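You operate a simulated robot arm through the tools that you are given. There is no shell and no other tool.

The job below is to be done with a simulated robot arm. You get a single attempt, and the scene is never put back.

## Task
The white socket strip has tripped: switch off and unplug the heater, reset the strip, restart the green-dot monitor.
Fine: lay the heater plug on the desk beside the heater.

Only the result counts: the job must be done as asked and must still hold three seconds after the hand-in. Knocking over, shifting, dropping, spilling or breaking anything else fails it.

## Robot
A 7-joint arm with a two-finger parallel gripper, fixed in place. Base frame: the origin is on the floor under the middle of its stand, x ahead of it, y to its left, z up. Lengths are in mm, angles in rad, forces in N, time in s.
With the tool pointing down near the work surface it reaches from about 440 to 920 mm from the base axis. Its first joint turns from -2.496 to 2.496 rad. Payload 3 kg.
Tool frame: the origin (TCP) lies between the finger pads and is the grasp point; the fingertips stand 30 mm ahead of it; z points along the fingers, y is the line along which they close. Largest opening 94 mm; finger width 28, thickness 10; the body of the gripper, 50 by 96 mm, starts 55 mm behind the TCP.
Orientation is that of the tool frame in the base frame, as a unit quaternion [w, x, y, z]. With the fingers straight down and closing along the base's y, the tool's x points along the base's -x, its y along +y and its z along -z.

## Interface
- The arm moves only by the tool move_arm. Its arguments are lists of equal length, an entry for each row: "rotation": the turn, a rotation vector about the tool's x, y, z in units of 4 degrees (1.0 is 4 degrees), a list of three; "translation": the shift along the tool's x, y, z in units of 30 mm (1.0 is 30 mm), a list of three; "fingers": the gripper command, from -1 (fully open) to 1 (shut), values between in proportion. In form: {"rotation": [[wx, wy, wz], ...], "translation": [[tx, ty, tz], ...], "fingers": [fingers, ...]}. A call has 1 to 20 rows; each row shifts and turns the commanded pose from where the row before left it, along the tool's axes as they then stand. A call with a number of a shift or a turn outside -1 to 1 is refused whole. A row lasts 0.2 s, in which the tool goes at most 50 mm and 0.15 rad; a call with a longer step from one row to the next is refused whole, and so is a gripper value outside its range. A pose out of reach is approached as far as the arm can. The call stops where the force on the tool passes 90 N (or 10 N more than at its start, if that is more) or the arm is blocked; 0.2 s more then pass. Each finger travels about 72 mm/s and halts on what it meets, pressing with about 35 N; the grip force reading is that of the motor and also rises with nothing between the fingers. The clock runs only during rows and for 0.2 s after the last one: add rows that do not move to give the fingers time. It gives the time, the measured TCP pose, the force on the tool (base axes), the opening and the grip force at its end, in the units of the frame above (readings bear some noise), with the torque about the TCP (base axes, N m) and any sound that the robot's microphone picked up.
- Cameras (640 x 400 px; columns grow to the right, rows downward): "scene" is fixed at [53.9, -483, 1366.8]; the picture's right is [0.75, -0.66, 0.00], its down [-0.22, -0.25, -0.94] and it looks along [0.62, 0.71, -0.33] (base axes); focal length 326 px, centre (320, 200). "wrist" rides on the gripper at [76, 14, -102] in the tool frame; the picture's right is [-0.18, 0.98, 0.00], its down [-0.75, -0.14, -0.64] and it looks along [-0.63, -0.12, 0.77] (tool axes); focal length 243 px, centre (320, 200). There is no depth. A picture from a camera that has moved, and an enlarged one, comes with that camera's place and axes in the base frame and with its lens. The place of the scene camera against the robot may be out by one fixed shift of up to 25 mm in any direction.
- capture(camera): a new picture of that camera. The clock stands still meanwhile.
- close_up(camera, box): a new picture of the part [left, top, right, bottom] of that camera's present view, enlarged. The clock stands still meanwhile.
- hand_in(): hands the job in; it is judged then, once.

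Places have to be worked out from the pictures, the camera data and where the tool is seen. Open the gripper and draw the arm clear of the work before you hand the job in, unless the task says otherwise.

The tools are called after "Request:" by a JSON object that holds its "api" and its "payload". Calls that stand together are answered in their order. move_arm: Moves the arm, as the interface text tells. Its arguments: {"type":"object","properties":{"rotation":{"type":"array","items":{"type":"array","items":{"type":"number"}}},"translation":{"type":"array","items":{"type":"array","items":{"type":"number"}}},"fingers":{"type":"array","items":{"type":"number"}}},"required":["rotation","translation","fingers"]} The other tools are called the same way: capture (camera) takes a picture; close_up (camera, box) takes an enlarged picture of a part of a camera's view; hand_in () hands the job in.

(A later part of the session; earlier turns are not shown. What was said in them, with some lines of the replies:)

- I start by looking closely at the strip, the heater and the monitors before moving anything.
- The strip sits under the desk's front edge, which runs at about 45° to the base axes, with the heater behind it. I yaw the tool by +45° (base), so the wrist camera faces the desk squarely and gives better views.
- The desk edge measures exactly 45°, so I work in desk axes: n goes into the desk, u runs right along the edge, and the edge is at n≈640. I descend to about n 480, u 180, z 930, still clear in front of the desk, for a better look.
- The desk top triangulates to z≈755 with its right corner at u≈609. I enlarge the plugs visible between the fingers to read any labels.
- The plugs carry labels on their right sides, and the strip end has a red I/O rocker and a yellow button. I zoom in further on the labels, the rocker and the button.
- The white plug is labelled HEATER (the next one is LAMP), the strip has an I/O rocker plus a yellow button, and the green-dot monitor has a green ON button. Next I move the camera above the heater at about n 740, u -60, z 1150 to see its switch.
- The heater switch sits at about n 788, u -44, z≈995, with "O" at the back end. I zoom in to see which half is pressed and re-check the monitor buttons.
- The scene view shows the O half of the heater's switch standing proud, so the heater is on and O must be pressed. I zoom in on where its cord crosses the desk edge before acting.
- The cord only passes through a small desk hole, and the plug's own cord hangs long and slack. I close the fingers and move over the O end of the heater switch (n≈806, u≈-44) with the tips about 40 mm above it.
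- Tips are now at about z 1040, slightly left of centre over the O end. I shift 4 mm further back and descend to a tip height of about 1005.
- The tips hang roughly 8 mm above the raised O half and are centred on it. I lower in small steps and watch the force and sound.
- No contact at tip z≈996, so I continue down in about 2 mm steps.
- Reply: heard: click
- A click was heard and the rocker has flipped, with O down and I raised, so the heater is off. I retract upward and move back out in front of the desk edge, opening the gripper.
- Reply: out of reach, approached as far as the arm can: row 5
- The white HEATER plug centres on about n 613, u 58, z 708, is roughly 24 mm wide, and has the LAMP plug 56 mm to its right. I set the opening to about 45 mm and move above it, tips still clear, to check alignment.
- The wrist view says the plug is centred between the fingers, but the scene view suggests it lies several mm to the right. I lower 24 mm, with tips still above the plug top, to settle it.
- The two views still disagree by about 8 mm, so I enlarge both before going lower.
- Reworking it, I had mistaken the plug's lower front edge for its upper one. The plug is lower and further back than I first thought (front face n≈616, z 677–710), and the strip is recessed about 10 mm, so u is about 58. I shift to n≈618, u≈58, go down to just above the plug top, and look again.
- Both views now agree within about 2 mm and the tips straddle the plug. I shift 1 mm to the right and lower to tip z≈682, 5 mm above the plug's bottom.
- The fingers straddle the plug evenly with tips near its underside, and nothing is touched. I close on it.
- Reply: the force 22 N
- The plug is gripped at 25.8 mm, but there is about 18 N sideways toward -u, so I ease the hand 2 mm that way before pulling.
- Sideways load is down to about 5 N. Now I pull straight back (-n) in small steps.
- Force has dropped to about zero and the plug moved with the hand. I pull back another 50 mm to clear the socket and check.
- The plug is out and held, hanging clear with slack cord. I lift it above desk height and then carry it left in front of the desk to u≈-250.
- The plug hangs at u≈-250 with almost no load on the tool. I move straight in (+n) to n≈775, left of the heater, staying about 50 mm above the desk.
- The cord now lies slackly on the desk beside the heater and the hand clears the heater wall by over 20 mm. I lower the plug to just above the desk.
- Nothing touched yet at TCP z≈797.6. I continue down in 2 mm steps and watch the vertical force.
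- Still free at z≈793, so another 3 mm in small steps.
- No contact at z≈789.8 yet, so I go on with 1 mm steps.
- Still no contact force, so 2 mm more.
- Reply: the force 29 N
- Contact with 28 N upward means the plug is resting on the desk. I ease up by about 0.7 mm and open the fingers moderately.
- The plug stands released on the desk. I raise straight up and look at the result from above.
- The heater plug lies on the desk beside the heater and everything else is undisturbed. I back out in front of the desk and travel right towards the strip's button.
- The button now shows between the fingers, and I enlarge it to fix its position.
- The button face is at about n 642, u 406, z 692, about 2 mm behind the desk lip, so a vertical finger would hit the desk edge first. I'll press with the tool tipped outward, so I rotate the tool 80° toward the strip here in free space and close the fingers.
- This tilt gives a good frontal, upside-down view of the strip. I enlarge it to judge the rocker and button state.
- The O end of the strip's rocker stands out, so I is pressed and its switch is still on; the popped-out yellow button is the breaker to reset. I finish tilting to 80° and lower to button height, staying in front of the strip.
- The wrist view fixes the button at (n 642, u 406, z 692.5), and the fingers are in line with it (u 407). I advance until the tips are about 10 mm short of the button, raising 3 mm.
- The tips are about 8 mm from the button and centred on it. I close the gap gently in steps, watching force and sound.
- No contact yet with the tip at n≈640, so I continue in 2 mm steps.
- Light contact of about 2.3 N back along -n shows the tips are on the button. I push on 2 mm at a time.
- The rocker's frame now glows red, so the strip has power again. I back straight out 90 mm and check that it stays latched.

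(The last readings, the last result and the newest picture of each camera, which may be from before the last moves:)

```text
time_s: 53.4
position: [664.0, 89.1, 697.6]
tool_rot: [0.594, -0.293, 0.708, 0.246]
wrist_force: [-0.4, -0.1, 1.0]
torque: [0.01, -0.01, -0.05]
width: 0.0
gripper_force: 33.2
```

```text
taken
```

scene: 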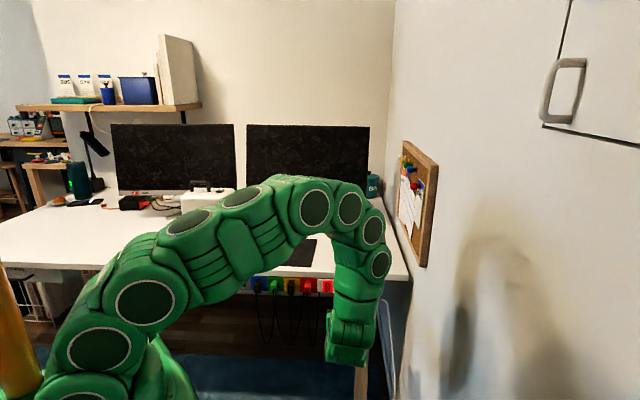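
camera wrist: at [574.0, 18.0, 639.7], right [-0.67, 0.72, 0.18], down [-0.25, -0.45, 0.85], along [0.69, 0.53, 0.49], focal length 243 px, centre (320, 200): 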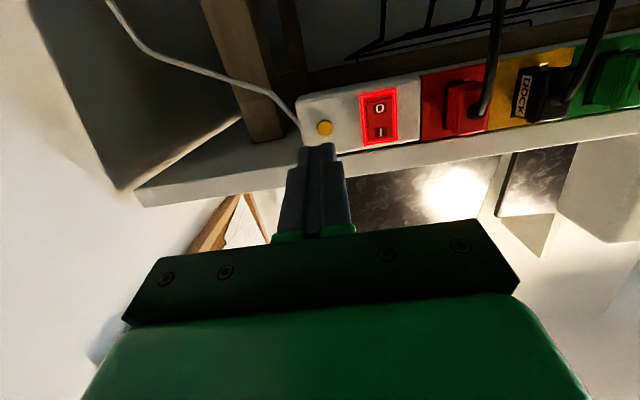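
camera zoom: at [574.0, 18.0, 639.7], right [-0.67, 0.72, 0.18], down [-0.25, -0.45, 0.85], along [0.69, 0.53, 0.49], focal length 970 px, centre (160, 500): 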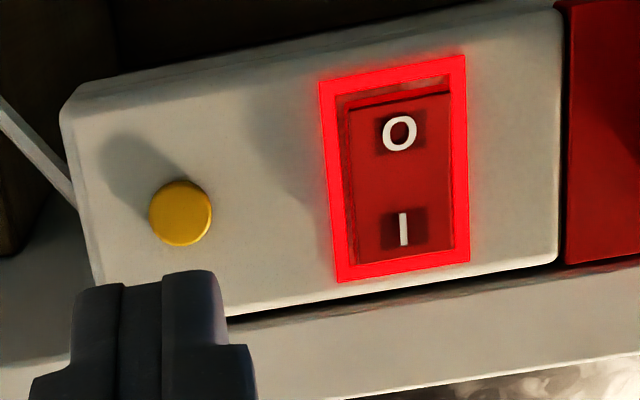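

The strip stays lit after release, so the reset has held. Next I raise the hand in front of the desk to about z 908, then approach the green-dot monitor's ON button, estimated at n≈983, u≈409, z≈904.

Request:
{"api": "move_arm", "payload": {"rotation": [[0, 0, 0], [0, 0, 0], [0, 0, 0], [0, 0, 0], [0, 0, 0], [0, 0, 0], [0, 0, 0], [0, 0, 0]], "translation": [[-0.862, 0, -0.152], [-0.862, 0, -0.152], [-0.862, 0, -0.152], [-0.862, 0, -0.152], [-0.862, 0, -0.152], [-0.862, 0, -0.152], [-0.862, 0, -0.152], [-0.862, 0, -0.152]], "fingers": [1, 1, 1, 1, 1, 1, 1, 1]}}

Request:
{"api": "capture", "payload": {"camera": "wrist"}}

Request:
{"api": "capture", "payload": {"camera": "scene"}}

Request:
{"api": "close_up", "payload": {"camera": "scene", "box": [220, 180, 380, 300]}}

```text
time_s: 55.2
position: [660.4, 89.0, 908.8]
tool_rot: [0.593, -0.293, 0.708, 0.246]
wrist_force: [-0.7, -0.3, -0.4]
torque: [-0.04, -0.02, -0.02]
width: 0.2
gripper_force: 32.9
```

```text
taken
camera wrist: at [570.4, 18.0, 851.3], right [-0.67, 0.72, 0.18], down [-0.25, -0.45, 0.85], along [0.69, 0.53, 0.49], focal length 243 px, centre (320, 200)
```

wrist: 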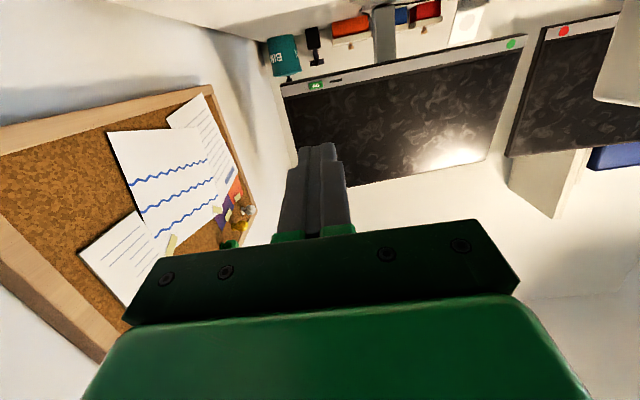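

```text
taken
```

scene: 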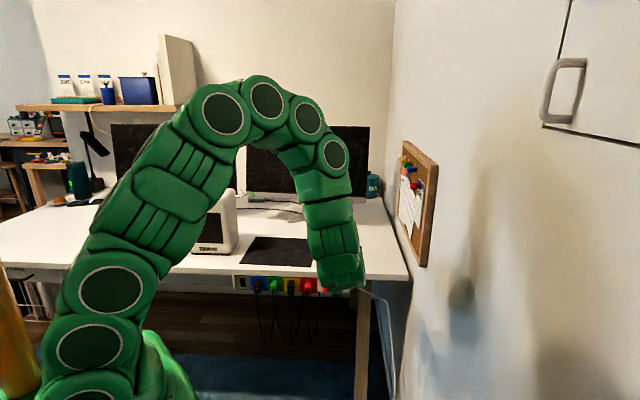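

```text
3.33 times, centred on (300, 240) of scene
camera zoom: at [53.9, -483.0, 1366.8], right [0.75, -0.66, 0.0], down [-0.22, -0.25, -0.94], along [0.62, 0.71, -0.33], focal length 1086 px, centre (387, 67)
```

zoom: 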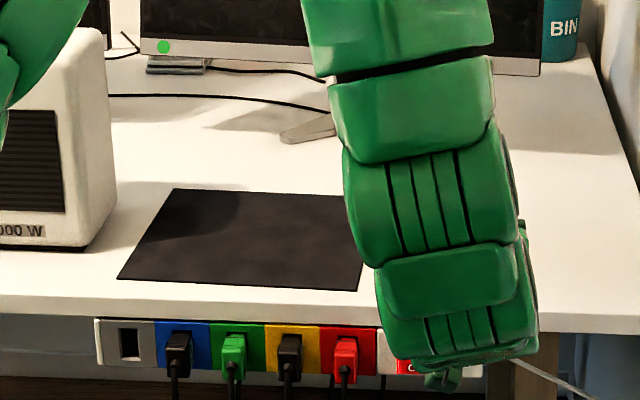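

The monitor's bezel with the green ON button appears above the fingers, and I enlarge it to locate it.

Request:
{"api": "close_up", "payload": {"camera": "wrist", "box": [270, 60, 370, 120]}}

Request:
{"api": "close_up", "payload": {"camera": "wrist", "box": [480, 20, 600, 90]}}

```text
6.40 times, centred on (320, 90) of wrist
camera zoom: at [570.4, 18.0, 851.3], right [-0.67, 0.72, 0.18], down [-0.25, -0.45, 0.85], along [0.69, 0.53, 0.49], focal length 1553 px, centre (320, 904)
```

zoom: 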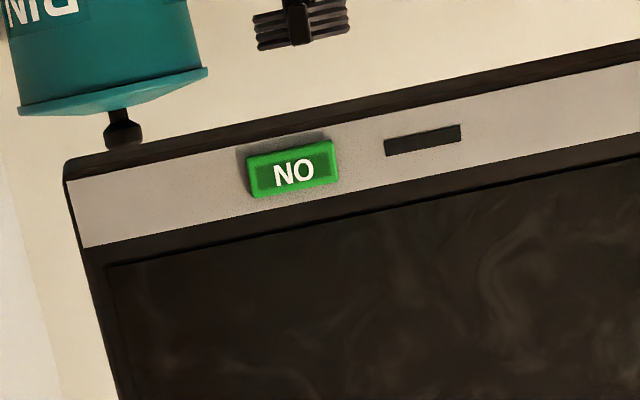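

```text
5.33 times, centred on (540, 55) of wrist
camera zoom: at [570.4, 18.0, 851.3], right [-0.67, 0.72, 0.18], down [-0.25, -0.45, 0.85], along [0.69, 0.53, 0.49], focal length 1294 px, centre (-853, 973)
```

zoom: 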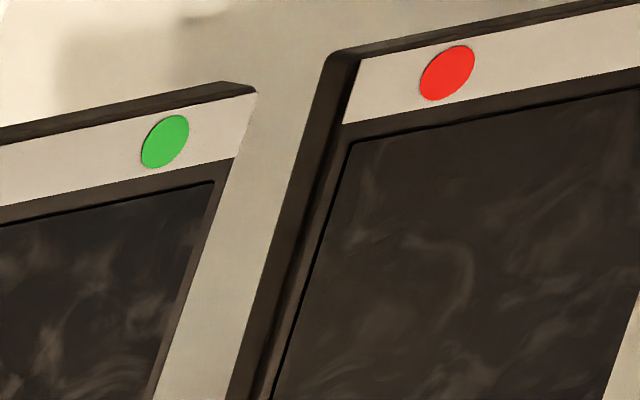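

Combining views, the ON button is at about n 980, u 423, z 893. I advance with the tilted hand over the desk to n≈860, well above the desk top, and re-measure there.

Request:
{"api": "move_arm", "payload": {"rotation": [[0, 0, 0], [0, 0, 0], [0, 0, 0], [0, 0, 0], [0, 0, 0], [0, 0, 0], [0, 0, 0], [0, 0, 0], [0, 0, 0], [0, 0, 0], [0, 0, 0], [0, 0, 0]], "translation": [[-0.129, -0.053, 0.908], [-0.129, -0.053, 0.908], [-0.129, -0.053, 0.908], [-0.129, -0.053, 0.908], [-0.129, -0.053, 0.908], [-0.129, -0.053, 0.908], [-0.129, -0.053, 0.908], [-0.129, -0.053, 0.908], [-0.129, -0.053, 0.908], [-0.129, -0.053, 0.908], [-0.129, -0.053, 0.908], [-0.129, -0.053, 0.908]], "fingers": [1, 1, 1, 1, 1, 1, 1, 1, 1, 1, 1, 1]}}

Request:
{"api": "capture", "payload": {"camera": "wrist"}}

Request:
{"api": "close_up", "payload": {"camera": "wrist", "box": [260, 80, 400, 170]}}

Request:
{"api": "capture", "payload": {"camera": "scene"}}

```text
time_s: 57.8
position: [907.4, 308.4, 897.7]
tool_rot: [0.595, -0.293, 0.707, 0.247]
wrist_force: [-0.5, -0.5, 0.7]
torque: [0.02, 0.03, 0.0]
width: 0.1
gripper_force: 33.0
```

```text
taken
camera wrist: at [817.6, 238.3, 839.8], right [-0.67, 0.72, 0.18], down [-0.25, -0.46, 0.85], along [0.69, 0.53, 0.49], focal length 243 px, centre (320, 200)
```

wrist: 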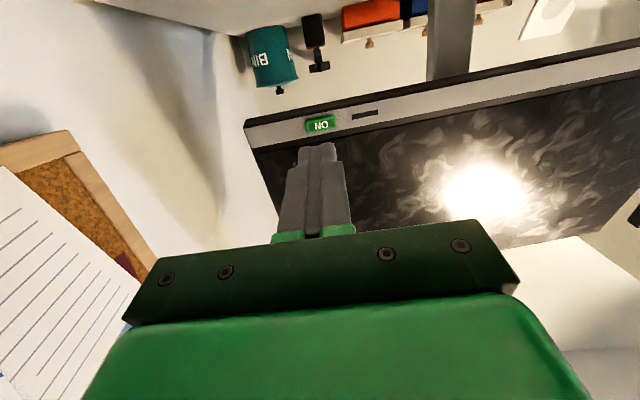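

```text
4.44 times, centred on (330, 125) of wrist
camera zoom: at [817.6, 238.3, 839.8], right [-0.67, 0.72, 0.18], down [-0.25, -0.46, 0.85], along [0.69, 0.53, 0.49], focal length 1078 px, centre (276, 533)
```

zoom: 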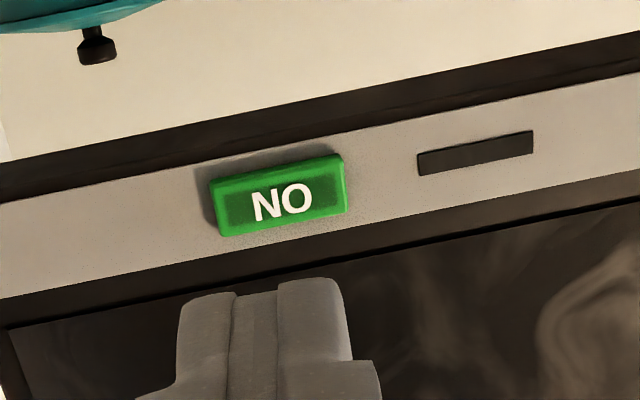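

```text
taken
```

scene: 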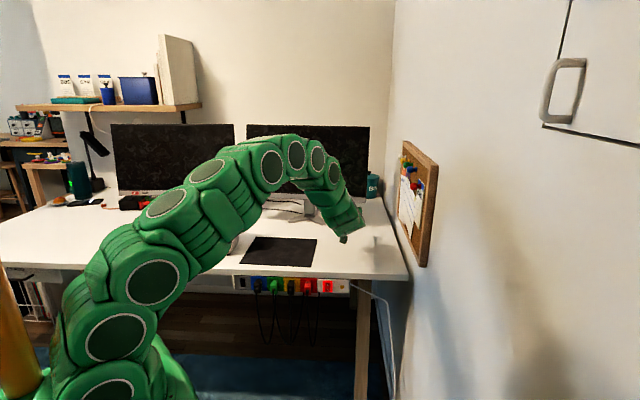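

The button now measures u≈425.5, z≈893 and n between 983 and 997, and the tips are in line with it. I advance until the tips reach n≈965 and look again.

Request:
{"api": "move_arm", "payload": {"rotation": [[0, 0, 0], [0, 0, 0], [0, 0, 0]], "translation": [[-0.163, -0.022, 0.832], [-0.163, -0.022, 0.832], [-0.163, -0.022, 0.832]], "fingers": [1, 1, 1]}}

Request:
{"api": "capture", "payload": {"camera": "wrist"}}

Request:
{"api": "close_up", "payload": {"camera": "wrist", "box": [260, 90, 400, 180]}}

Request:
{"api": "close_up", "payload": {"camera": "scene", "box": [290, 160, 400, 240]}}

```text
time_s: 58.6
position: [964.4, 362.3, 899.7]
tool_rot: [0.594, -0.294, 0.708, 0.246]
wrist_force: [0.5, 0.4, -0.6]
torque: [0.0, 0.03, 0.01]
width: 0.0
gripper_force: 32.9
```

```text
taken
camera wrist: at [873.7, 291.8, 842.5], right [-0.67, 0.72, 0.18], down [-0.25, -0.45, 0.85], along [0.69, 0.53, 0.49], focal length 243 px, centre (320, 200)
```

wrist: 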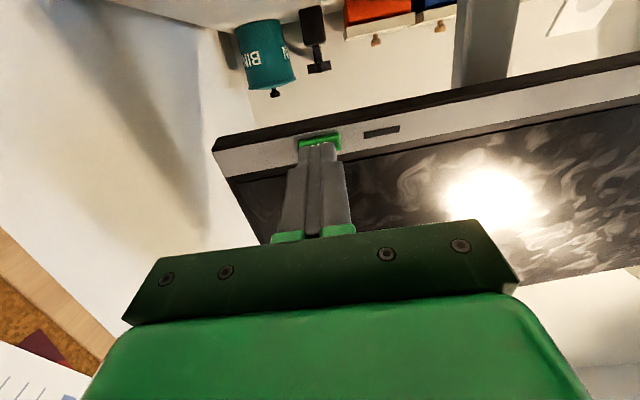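

```text
4.44 times, centred on (330, 135) of wrist
camera zoom: at [873.7, 291.8, 842.5], right [-0.67, 0.72, 0.18], down [-0.25, -0.45, 0.85], along [0.69, 0.53, 0.49], focal length 1078 px, centre (276, 489)
```

zoom: 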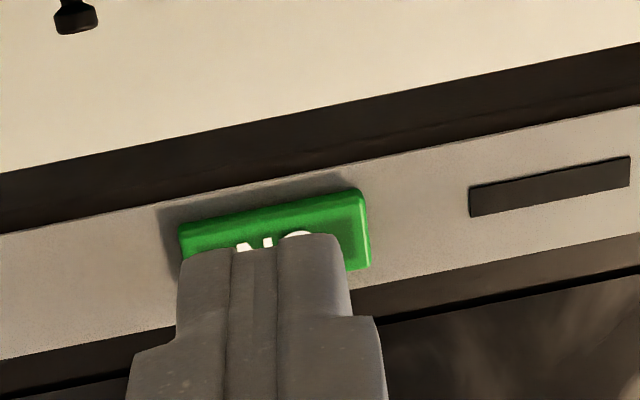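

```text
5.00 times, centred on (345, 200) of scene
camera zoom: at [53.9, -483.0, 1366.8], right [0.75, -0.66, 0.0], down [-0.22, -0.25, -0.94], along [0.62, 0.71, -0.33], focal length 1630 px, centre (195, 200)
```

zoom: 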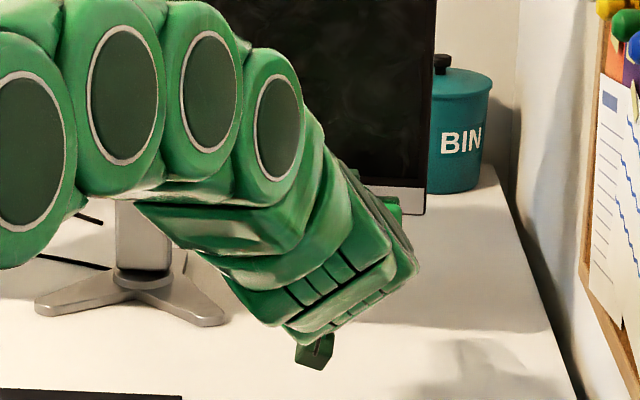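

The tips are about 25 mm from the button, which measures n≈993, u≈426, z≈892. I lower 7 mm so the leading upper edge of the tips meets the button's middle, and advance 14 mm.

Request:
{"api": "move_arm", "payload": {"rotation": [[0, 0, 0], [0, 0, 0], [0, 0, 0]], "translation": [[0.23, 0, 0.04], [-0.04, 0, 0.23], [-0.04, 0, 0.23]], "fingers": [1, 1, 1]}}

Request:
{"api": "close_up", "payload": {"camera": "wrist", "box": [260, 90, 400, 180]}}

```text
time_s: 59.4
position: [975.5, 372.7, 893.5]
tool_rot: [0.594, -0.293, 0.708, 0.246]
wrist_force: [0.1, 0.1, 0.0]
torque: [0.02, 0.02, -0.03]
width: 0.0
gripper_force: 32.6
```

```text
4.44 times, centred on (330, 135) of wrist
camera zoom: at [884.0, 301.4, 834.3], right [-0.67, 0.72, 0.18], down [-0.25, -0.45, 0.85], along [0.69, 0.53, 0.49], focal length 1078 px, centre (276, 489)
```

zoom: 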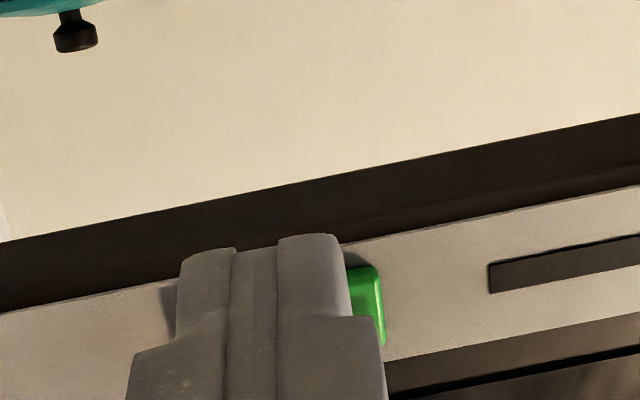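

The tips cover the button with roughly 6–8 mm to go. I advance in 1.5–2 mm steps with force checks, pressing gently so the monitor does not shift.

Request:
{"api": "move_arm", "payload": {"rotation": [[0, 0, 0], [0, 0, 0], [0, 0, 0]], "translation": [[-0.012, 0, 0.066], [-0.012, 0, 0.066], [0, 0, 0]], "fingers": [1, 1, 1]}}

```text
time_s: 60.2
position: [978.2, 375.0, 892.2]
tool_rot: [0.593, -0.293, 0.709, 0.245]
wrist_force: [0.2, 0.7, 0.2]
torque: [0.02, -0.01, 0.0]
width: 0.0
gripper_force: 32.9
```

No contact yet (tip n≈986), so another 3 mm in steps.

Request:
{"api": "move_arm", "payload": {"rotation": [[0, 0, 0], [0, 0, 0], [0, 0, 0]], "translation": [[-0.009, 0, 0.05], [-0.009, 0, 0.05], [0, 0, 0]], "fingers": [1, 1, 1]}}

Request:
{"api": "close_up", "payload": {"camera": "wrist", "box": [260, 90, 400, 180]}}

```text
time_s: 61.0
position: [978.8, 376.6, 891.3]
tool_rot: [0.594, -0.293, 0.708, 0.246]
wrist_force: [0.2, 0.0, -1.0]
torque: [0.0, -0.03, 0.0]
width: 0.0
gripper_force: 32.9
```

```text
4.44 times, centred on (330, 135) of wrist
camera zoom: at [888.4, 305.4, 834.1], right [-0.67, 0.72, 0.18], down [-0.25, -0.45, 0.85], along [0.69, 0.53, 0.49], focal length 1078 px, centre (276, 489)
```

zoom: 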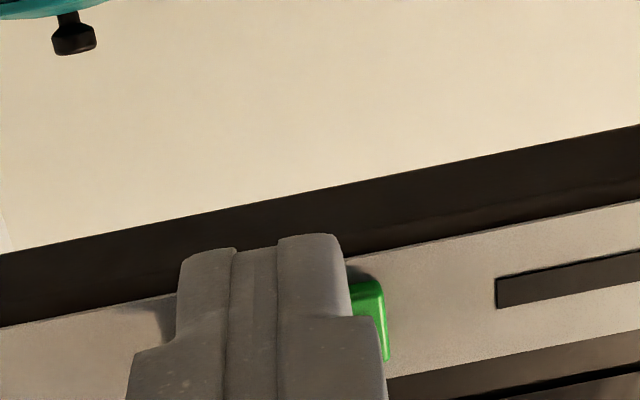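

Still free with the leading edge at n≈990, so I continue in small steps.

Request:
{"api": "move_arm", "payload": {"rotation": [[0, 0, 0], [0, 0, 0], [0, 0, 0]], "translation": [[-0.009, 0, 0.05], [-0.009, 0, 0.05], [0, 0, 0]], "fingers": [1, 1, 1]}}

```text
time_s: 61.8
position: [981.6, 378.9, 891.4]
tool_rot: [0.593, -0.294, 0.708, 0.247]
wrist_force: [-0.8, -1.4, 0.8]
torque: [0.03, -0.04, -0.05]
width: 0.1
gripper_force: 33.4
heard: click
```

A click was heard with only about 1.6 N of contact. I check the pictures for the monitor's state.

Request:
{"api": "close_up", "payload": {"camera": "wrist", "box": [260, 80, 420, 180]}}

Request:
{"api": "capture", "payload": {"camera": "wrist"}}

Request:
{"api": "capture", "payload": {"camera": "scene"}}

```text
4.00 times, centred on (340, 130) of wrist
camera zoom: at [891.1, 308.0, 834.1], right [-0.67, 0.72, 0.18], down [-0.25, -0.45, 0.85], along [0.69, 0.53, 0.49], focal length 970 px, centre (240, 480)
```

zoom: 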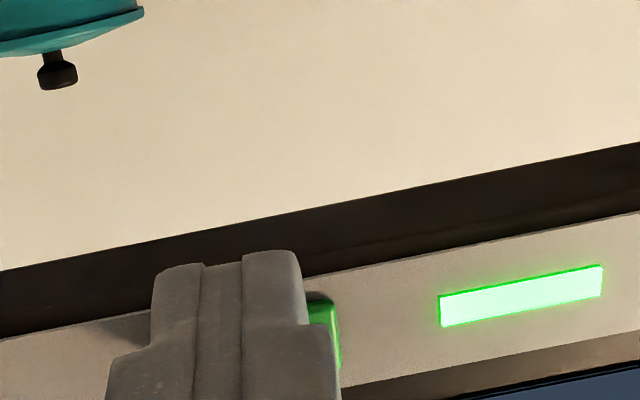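

```text
taken
camera wrist: at [891.1, 308.0, 834.1], right [-0.67, 0.72, 0.18], down [-0.25, -0.45, 0.85], along [0.69, 0.53, 0.49], focal length 243 px, centre (320, 200)
```

wrist: 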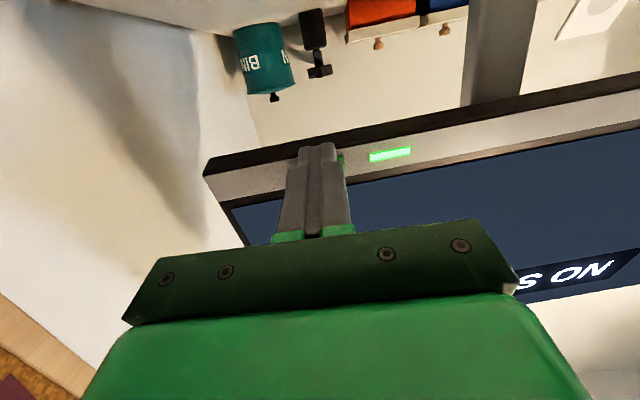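

```text
taken
```

scene: 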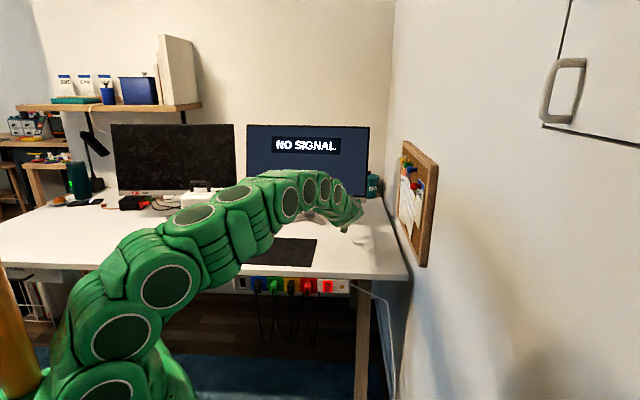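

The green-dot monitor is on, with its indicator lit and the screen showing NO SIGNAL. I retract straight back along the approach path.

Request:
{"api": "move_arm", "payload": {"rotation": [[0, 0, 0], [0, 0, 0], [0, 0, 0], [0, 0, 0], [0, 0, 0], [0, 0, 0], [0, 0, 0], [0, 0, 0], [0, 0, 0], [0, 0, 0], [0, 0, 0], [0, 0, 0], [0, 0, 0], [0, 0, 0], [0, 0, 0]], "translation": [[0.03, 0, -0.17], [0.08, 0, -0.5], [0.1, 0, -0.9], [0.1, 0, -0.9], [0.1, 0, -0.9], [0.1, 0, -0.9], [0.1, 0, -0.9], [0.1, 0, -0.9], [0.1, 0, -0.9], [0.1, 0, -0.9], [0.1, 0, -0.9], [0.1, 0, -0.9], [0.1, 0, -0.9], [0.1, 0, -0.9], [0.1, 0, -0.9]], "fingers": [1, 1, 1, 1, 1, 1, 1, 1, 1, 1, 1, 1, 1, 1, 1]}}

Request:
{"api": "capture", "payload": {"camera": "scene"}}

Request:
{"api": "capture", "payload": {"camera": "wrist"}}

```text
time_s: 65.0
position: [718.3, 115.1, 913.9]
tool_rot: [0.594, -0.294, 0.707, 0.247]
wrist_force: [0.1, -0.7, 0.3]
torque: [0.03, 0.01, 0.01]
width: 0.0
gripper_force: 33.1
```

```text
taken
```

scene: 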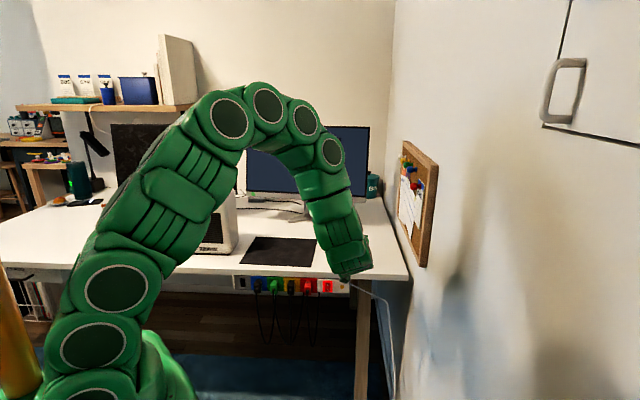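

```text
taken
camera wrist: at [627.1, 45.2, 856.4], right [-0.67, 0.72, 0.18], down [-0.26, -0.45, 0.85], along [0.69, 0.53, 0.49], focal length 243 px, centre (320, 200)
```

wrist: 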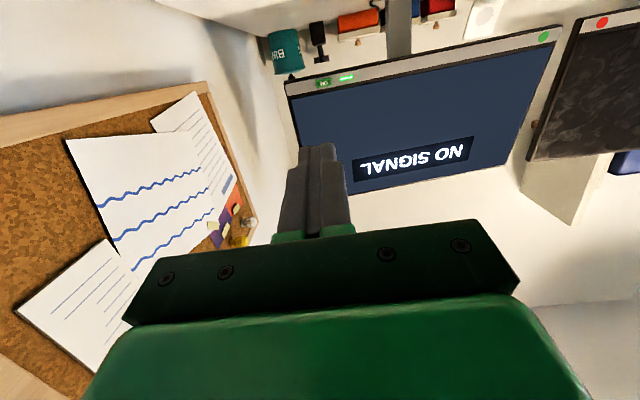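

The monitor stays on. I draw back further in front of the desk, turn the tool upright again and open the gripper.

Request:
{"api": "move_arm", "payload": {"rotation": [[0, 0, 0], [0, 0, 0], [0, 0, 0], [0, 1, 0], [0, 1, 0], [0, 1, 0], [0, 1, 0], [0, 1, 0], [0, 1, 0], [0, 1, 0], [0, 1, 0], [0, 1, 0], [0, 1, 0], [0, 1, 0], [0, 1, 0], [0, 1, 0], [0, 1, 0], [0, 1, 0], [0, 1, 0], [0, 1, 0]], "translation": [[0, 0, -0.9], [0, 0, -0.9], [0, 0, -0.9], [0, 0, 0], [0, 0, 0], [0, 0, 0], [0, 0, 0], [0, 0, 0], [0, 0, 0], [0, 0, 0], [0, 0, 0], [0, 0, 0], [0, 0, 0], [0, 0, 0], [0, 0, 0], [0, 0, 0], [0, 0, 0], [0, 0, 0], [0, 0, 0], [0, 0, 0]], "fingers": [1, 1, 1, 1, 1, 1, 1, 1, 1, 1, 1, 1, 0.5, 0, -0.5, -1, -1, -1, -1, -1]}}

Request:
{"api": "move_arm", "payload": {"rotation": [[0, 1, 0], [0, 1, 0], [0, 1, 0], [0, 0, 0], [0, 0, 0], [0, 0, 0], [0, 0, 0], [0, 0, 0], [0, 0, 0], [0, 0, 0], [0, 0, 0], [0, 0, 0], [0, 0, 0], [0, 0, 0], [0, 0, 0]], "translation": [[0, 0, 0], [0, 0, 0], [0, 0, 0], [0, 0, -0.95], [0, 0, -0.95], [0, 0, -0.95], [0, 0, -0.95], [0, 0, -0.95], [0, 0, -0.95], [0, 0, -0.95], [0, 0.9, 0], [0, 0.9, 0], [0, 0.9, 0], [0, 0.9, 0], [0, 0.9, 0]], "fingers": [-1, -1, -1, -1, -1, -1, -1, -1, -1, -1, -1, -1, -1, -1, -1]}}

Request:
{"api": "capture", "payload": {"camera": "scene"}}

Request:
{"api": "capture", "payload": {"camera": "wrist"}}

```text
time_s: 69.2
position: [661.2, 58.9, 929.2]
tool_rot: [0.096, -0.382, 0.918, 0.04]
wrist_force: [0.4, -0.1, 0.1]
torque: [0.0, -0.02, 0.0]
width: 93.8
gripper_force: 0.1
```

```text
time_s: 72.4
position: [567.8, 154.3, 1128.6]
tool_rot: [0.001, -0.383, 0.924, 0.001]
wrist_force: [0.0, 0.3, -1.2]
torque: [0.01, -0.05, 0.01]
width: 94.0
gripper_force: 0.0
```

```text
taken
```

scene: 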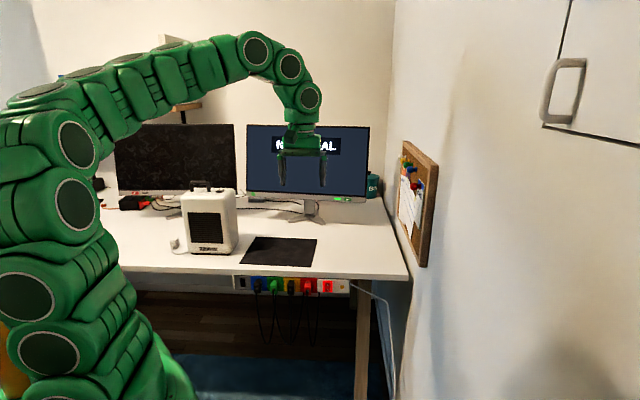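

```text
taken
camera wrist: at [503.1, 110.5, 1230.8], right [-0.57, 0.82, 0.0], down [0.63, 0.43, 0.64], along [0.53, 0.36, -0.77], focal length 243 px, centre (320, 200)
```

wrist: 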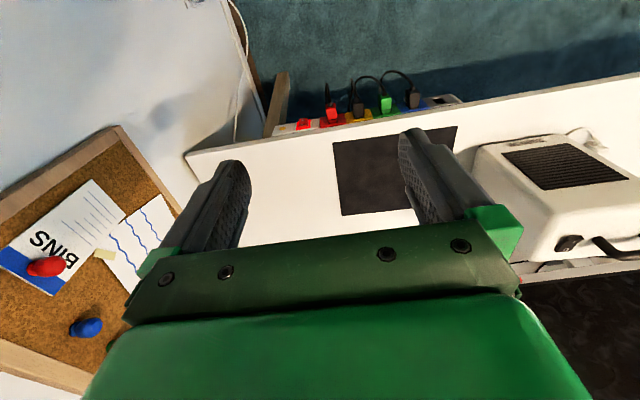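

The arm is clear and the gripper open. I check each result close up before handing in.

Request:
{"api": "close_up", "payload": {"camera": "scene", "box": [140, 170, 260, 270]}}

Request:
{"api": "close_up", "payload": {"camera": "scene", "box": [225, 265, 365, 345]}}

Request:
{"api": "close_up", "payload": {"camera": "scene", "box": [235, 115, 395, 235]}}

Request:
{"api": "close_up", "payload": {"camera": "scene", "box": [180, 172, 244, 212]}}

```text
4.00 times, centred on (200, 220) of scene
camera zoom: at [53.9, -483.0, 1366.8], right [0.75, -0.66, 0.0], down [-0.22, -0.25, -0.94], along [0.62, 0.71, -0.33], focal length 1304 px, centre (800, 120)
```

zoom: 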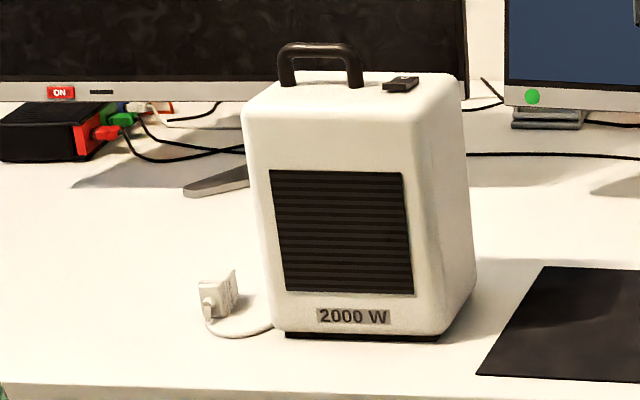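

```text
4.57 times, centred on (295, 305) of scene
camera zoom: at [53.9, -483.0, 1366.8], right [0.75, -0.66, 0.0], down [-0.22, -0.25, -0.94], along [0.62, 0.71, -0.33], focal length 1490 px, centre (434, -280)
```

zoom: 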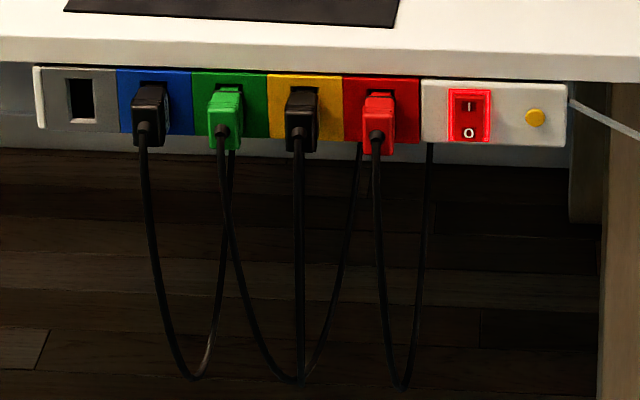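

```text
3.33 times, centred on (315, 175) of scene
camera zoom: at [53.9, -483.0, 1366.8], right [0.75, -0.66, 0.0], down [-0.22, -0.25, -0.94], along [0.62, 0.71, -0.33], focal length 1086 px, centre (337, 283)
```

zoom: 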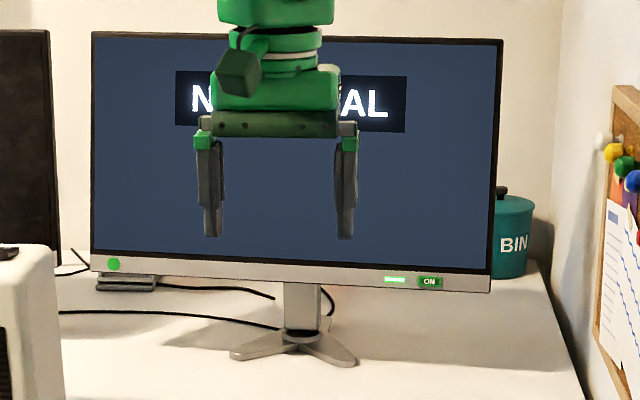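

```text
10.00 times, centred on (212, 192) of scene
camera zoom: at [53.9, -483.0, 1366.8], right [0.75, -0.66, 0.0], down [-0.22, -0.25, -0.94], along [0.62, 0.71, -0.33], focal length 3259 px, centre (1400, 280)
```

zoom: 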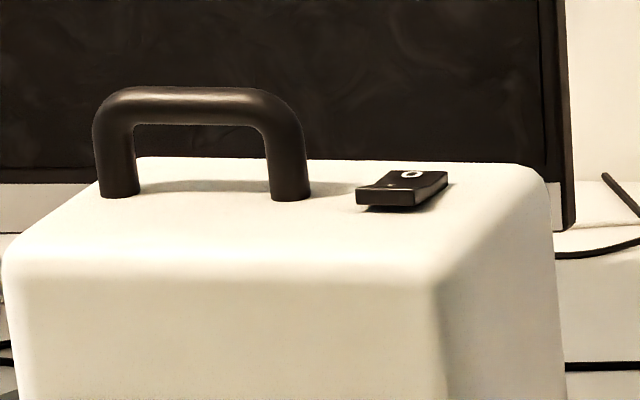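

Everything checks out:
- **Heater:** its switch is at O, and its plug rests on the desk beside it.
- **Strip:** lit, with the reset button in and all other plugs in place.
- **Green-dot monitor:** on.

The arm is clear with the gripper open, so I hand in.

Request:
{"api": "hand_in", "payload": {}}

```text
The job is handed in.
```

The job is done and handed in. The final pictures show every step as asked:

- **Heater:** it is switched off (rocker at O, a click was heard). Its plug is out of the strip and rests on the desk just left of the heater, with slack cord.
- **White strip:** I pressed the yellow reset button, and the strip's switch lit up and stayed lit. The other four plugs are still in place.
- **Green-dot monitor:** I pressed its ON button, and it is running with its indicator lit. The screen reads "NO SIGNAL", so it has power but is not receiving a picture.

Nothing else appears to have moved. The arm is clear of the desk with the gripper open.
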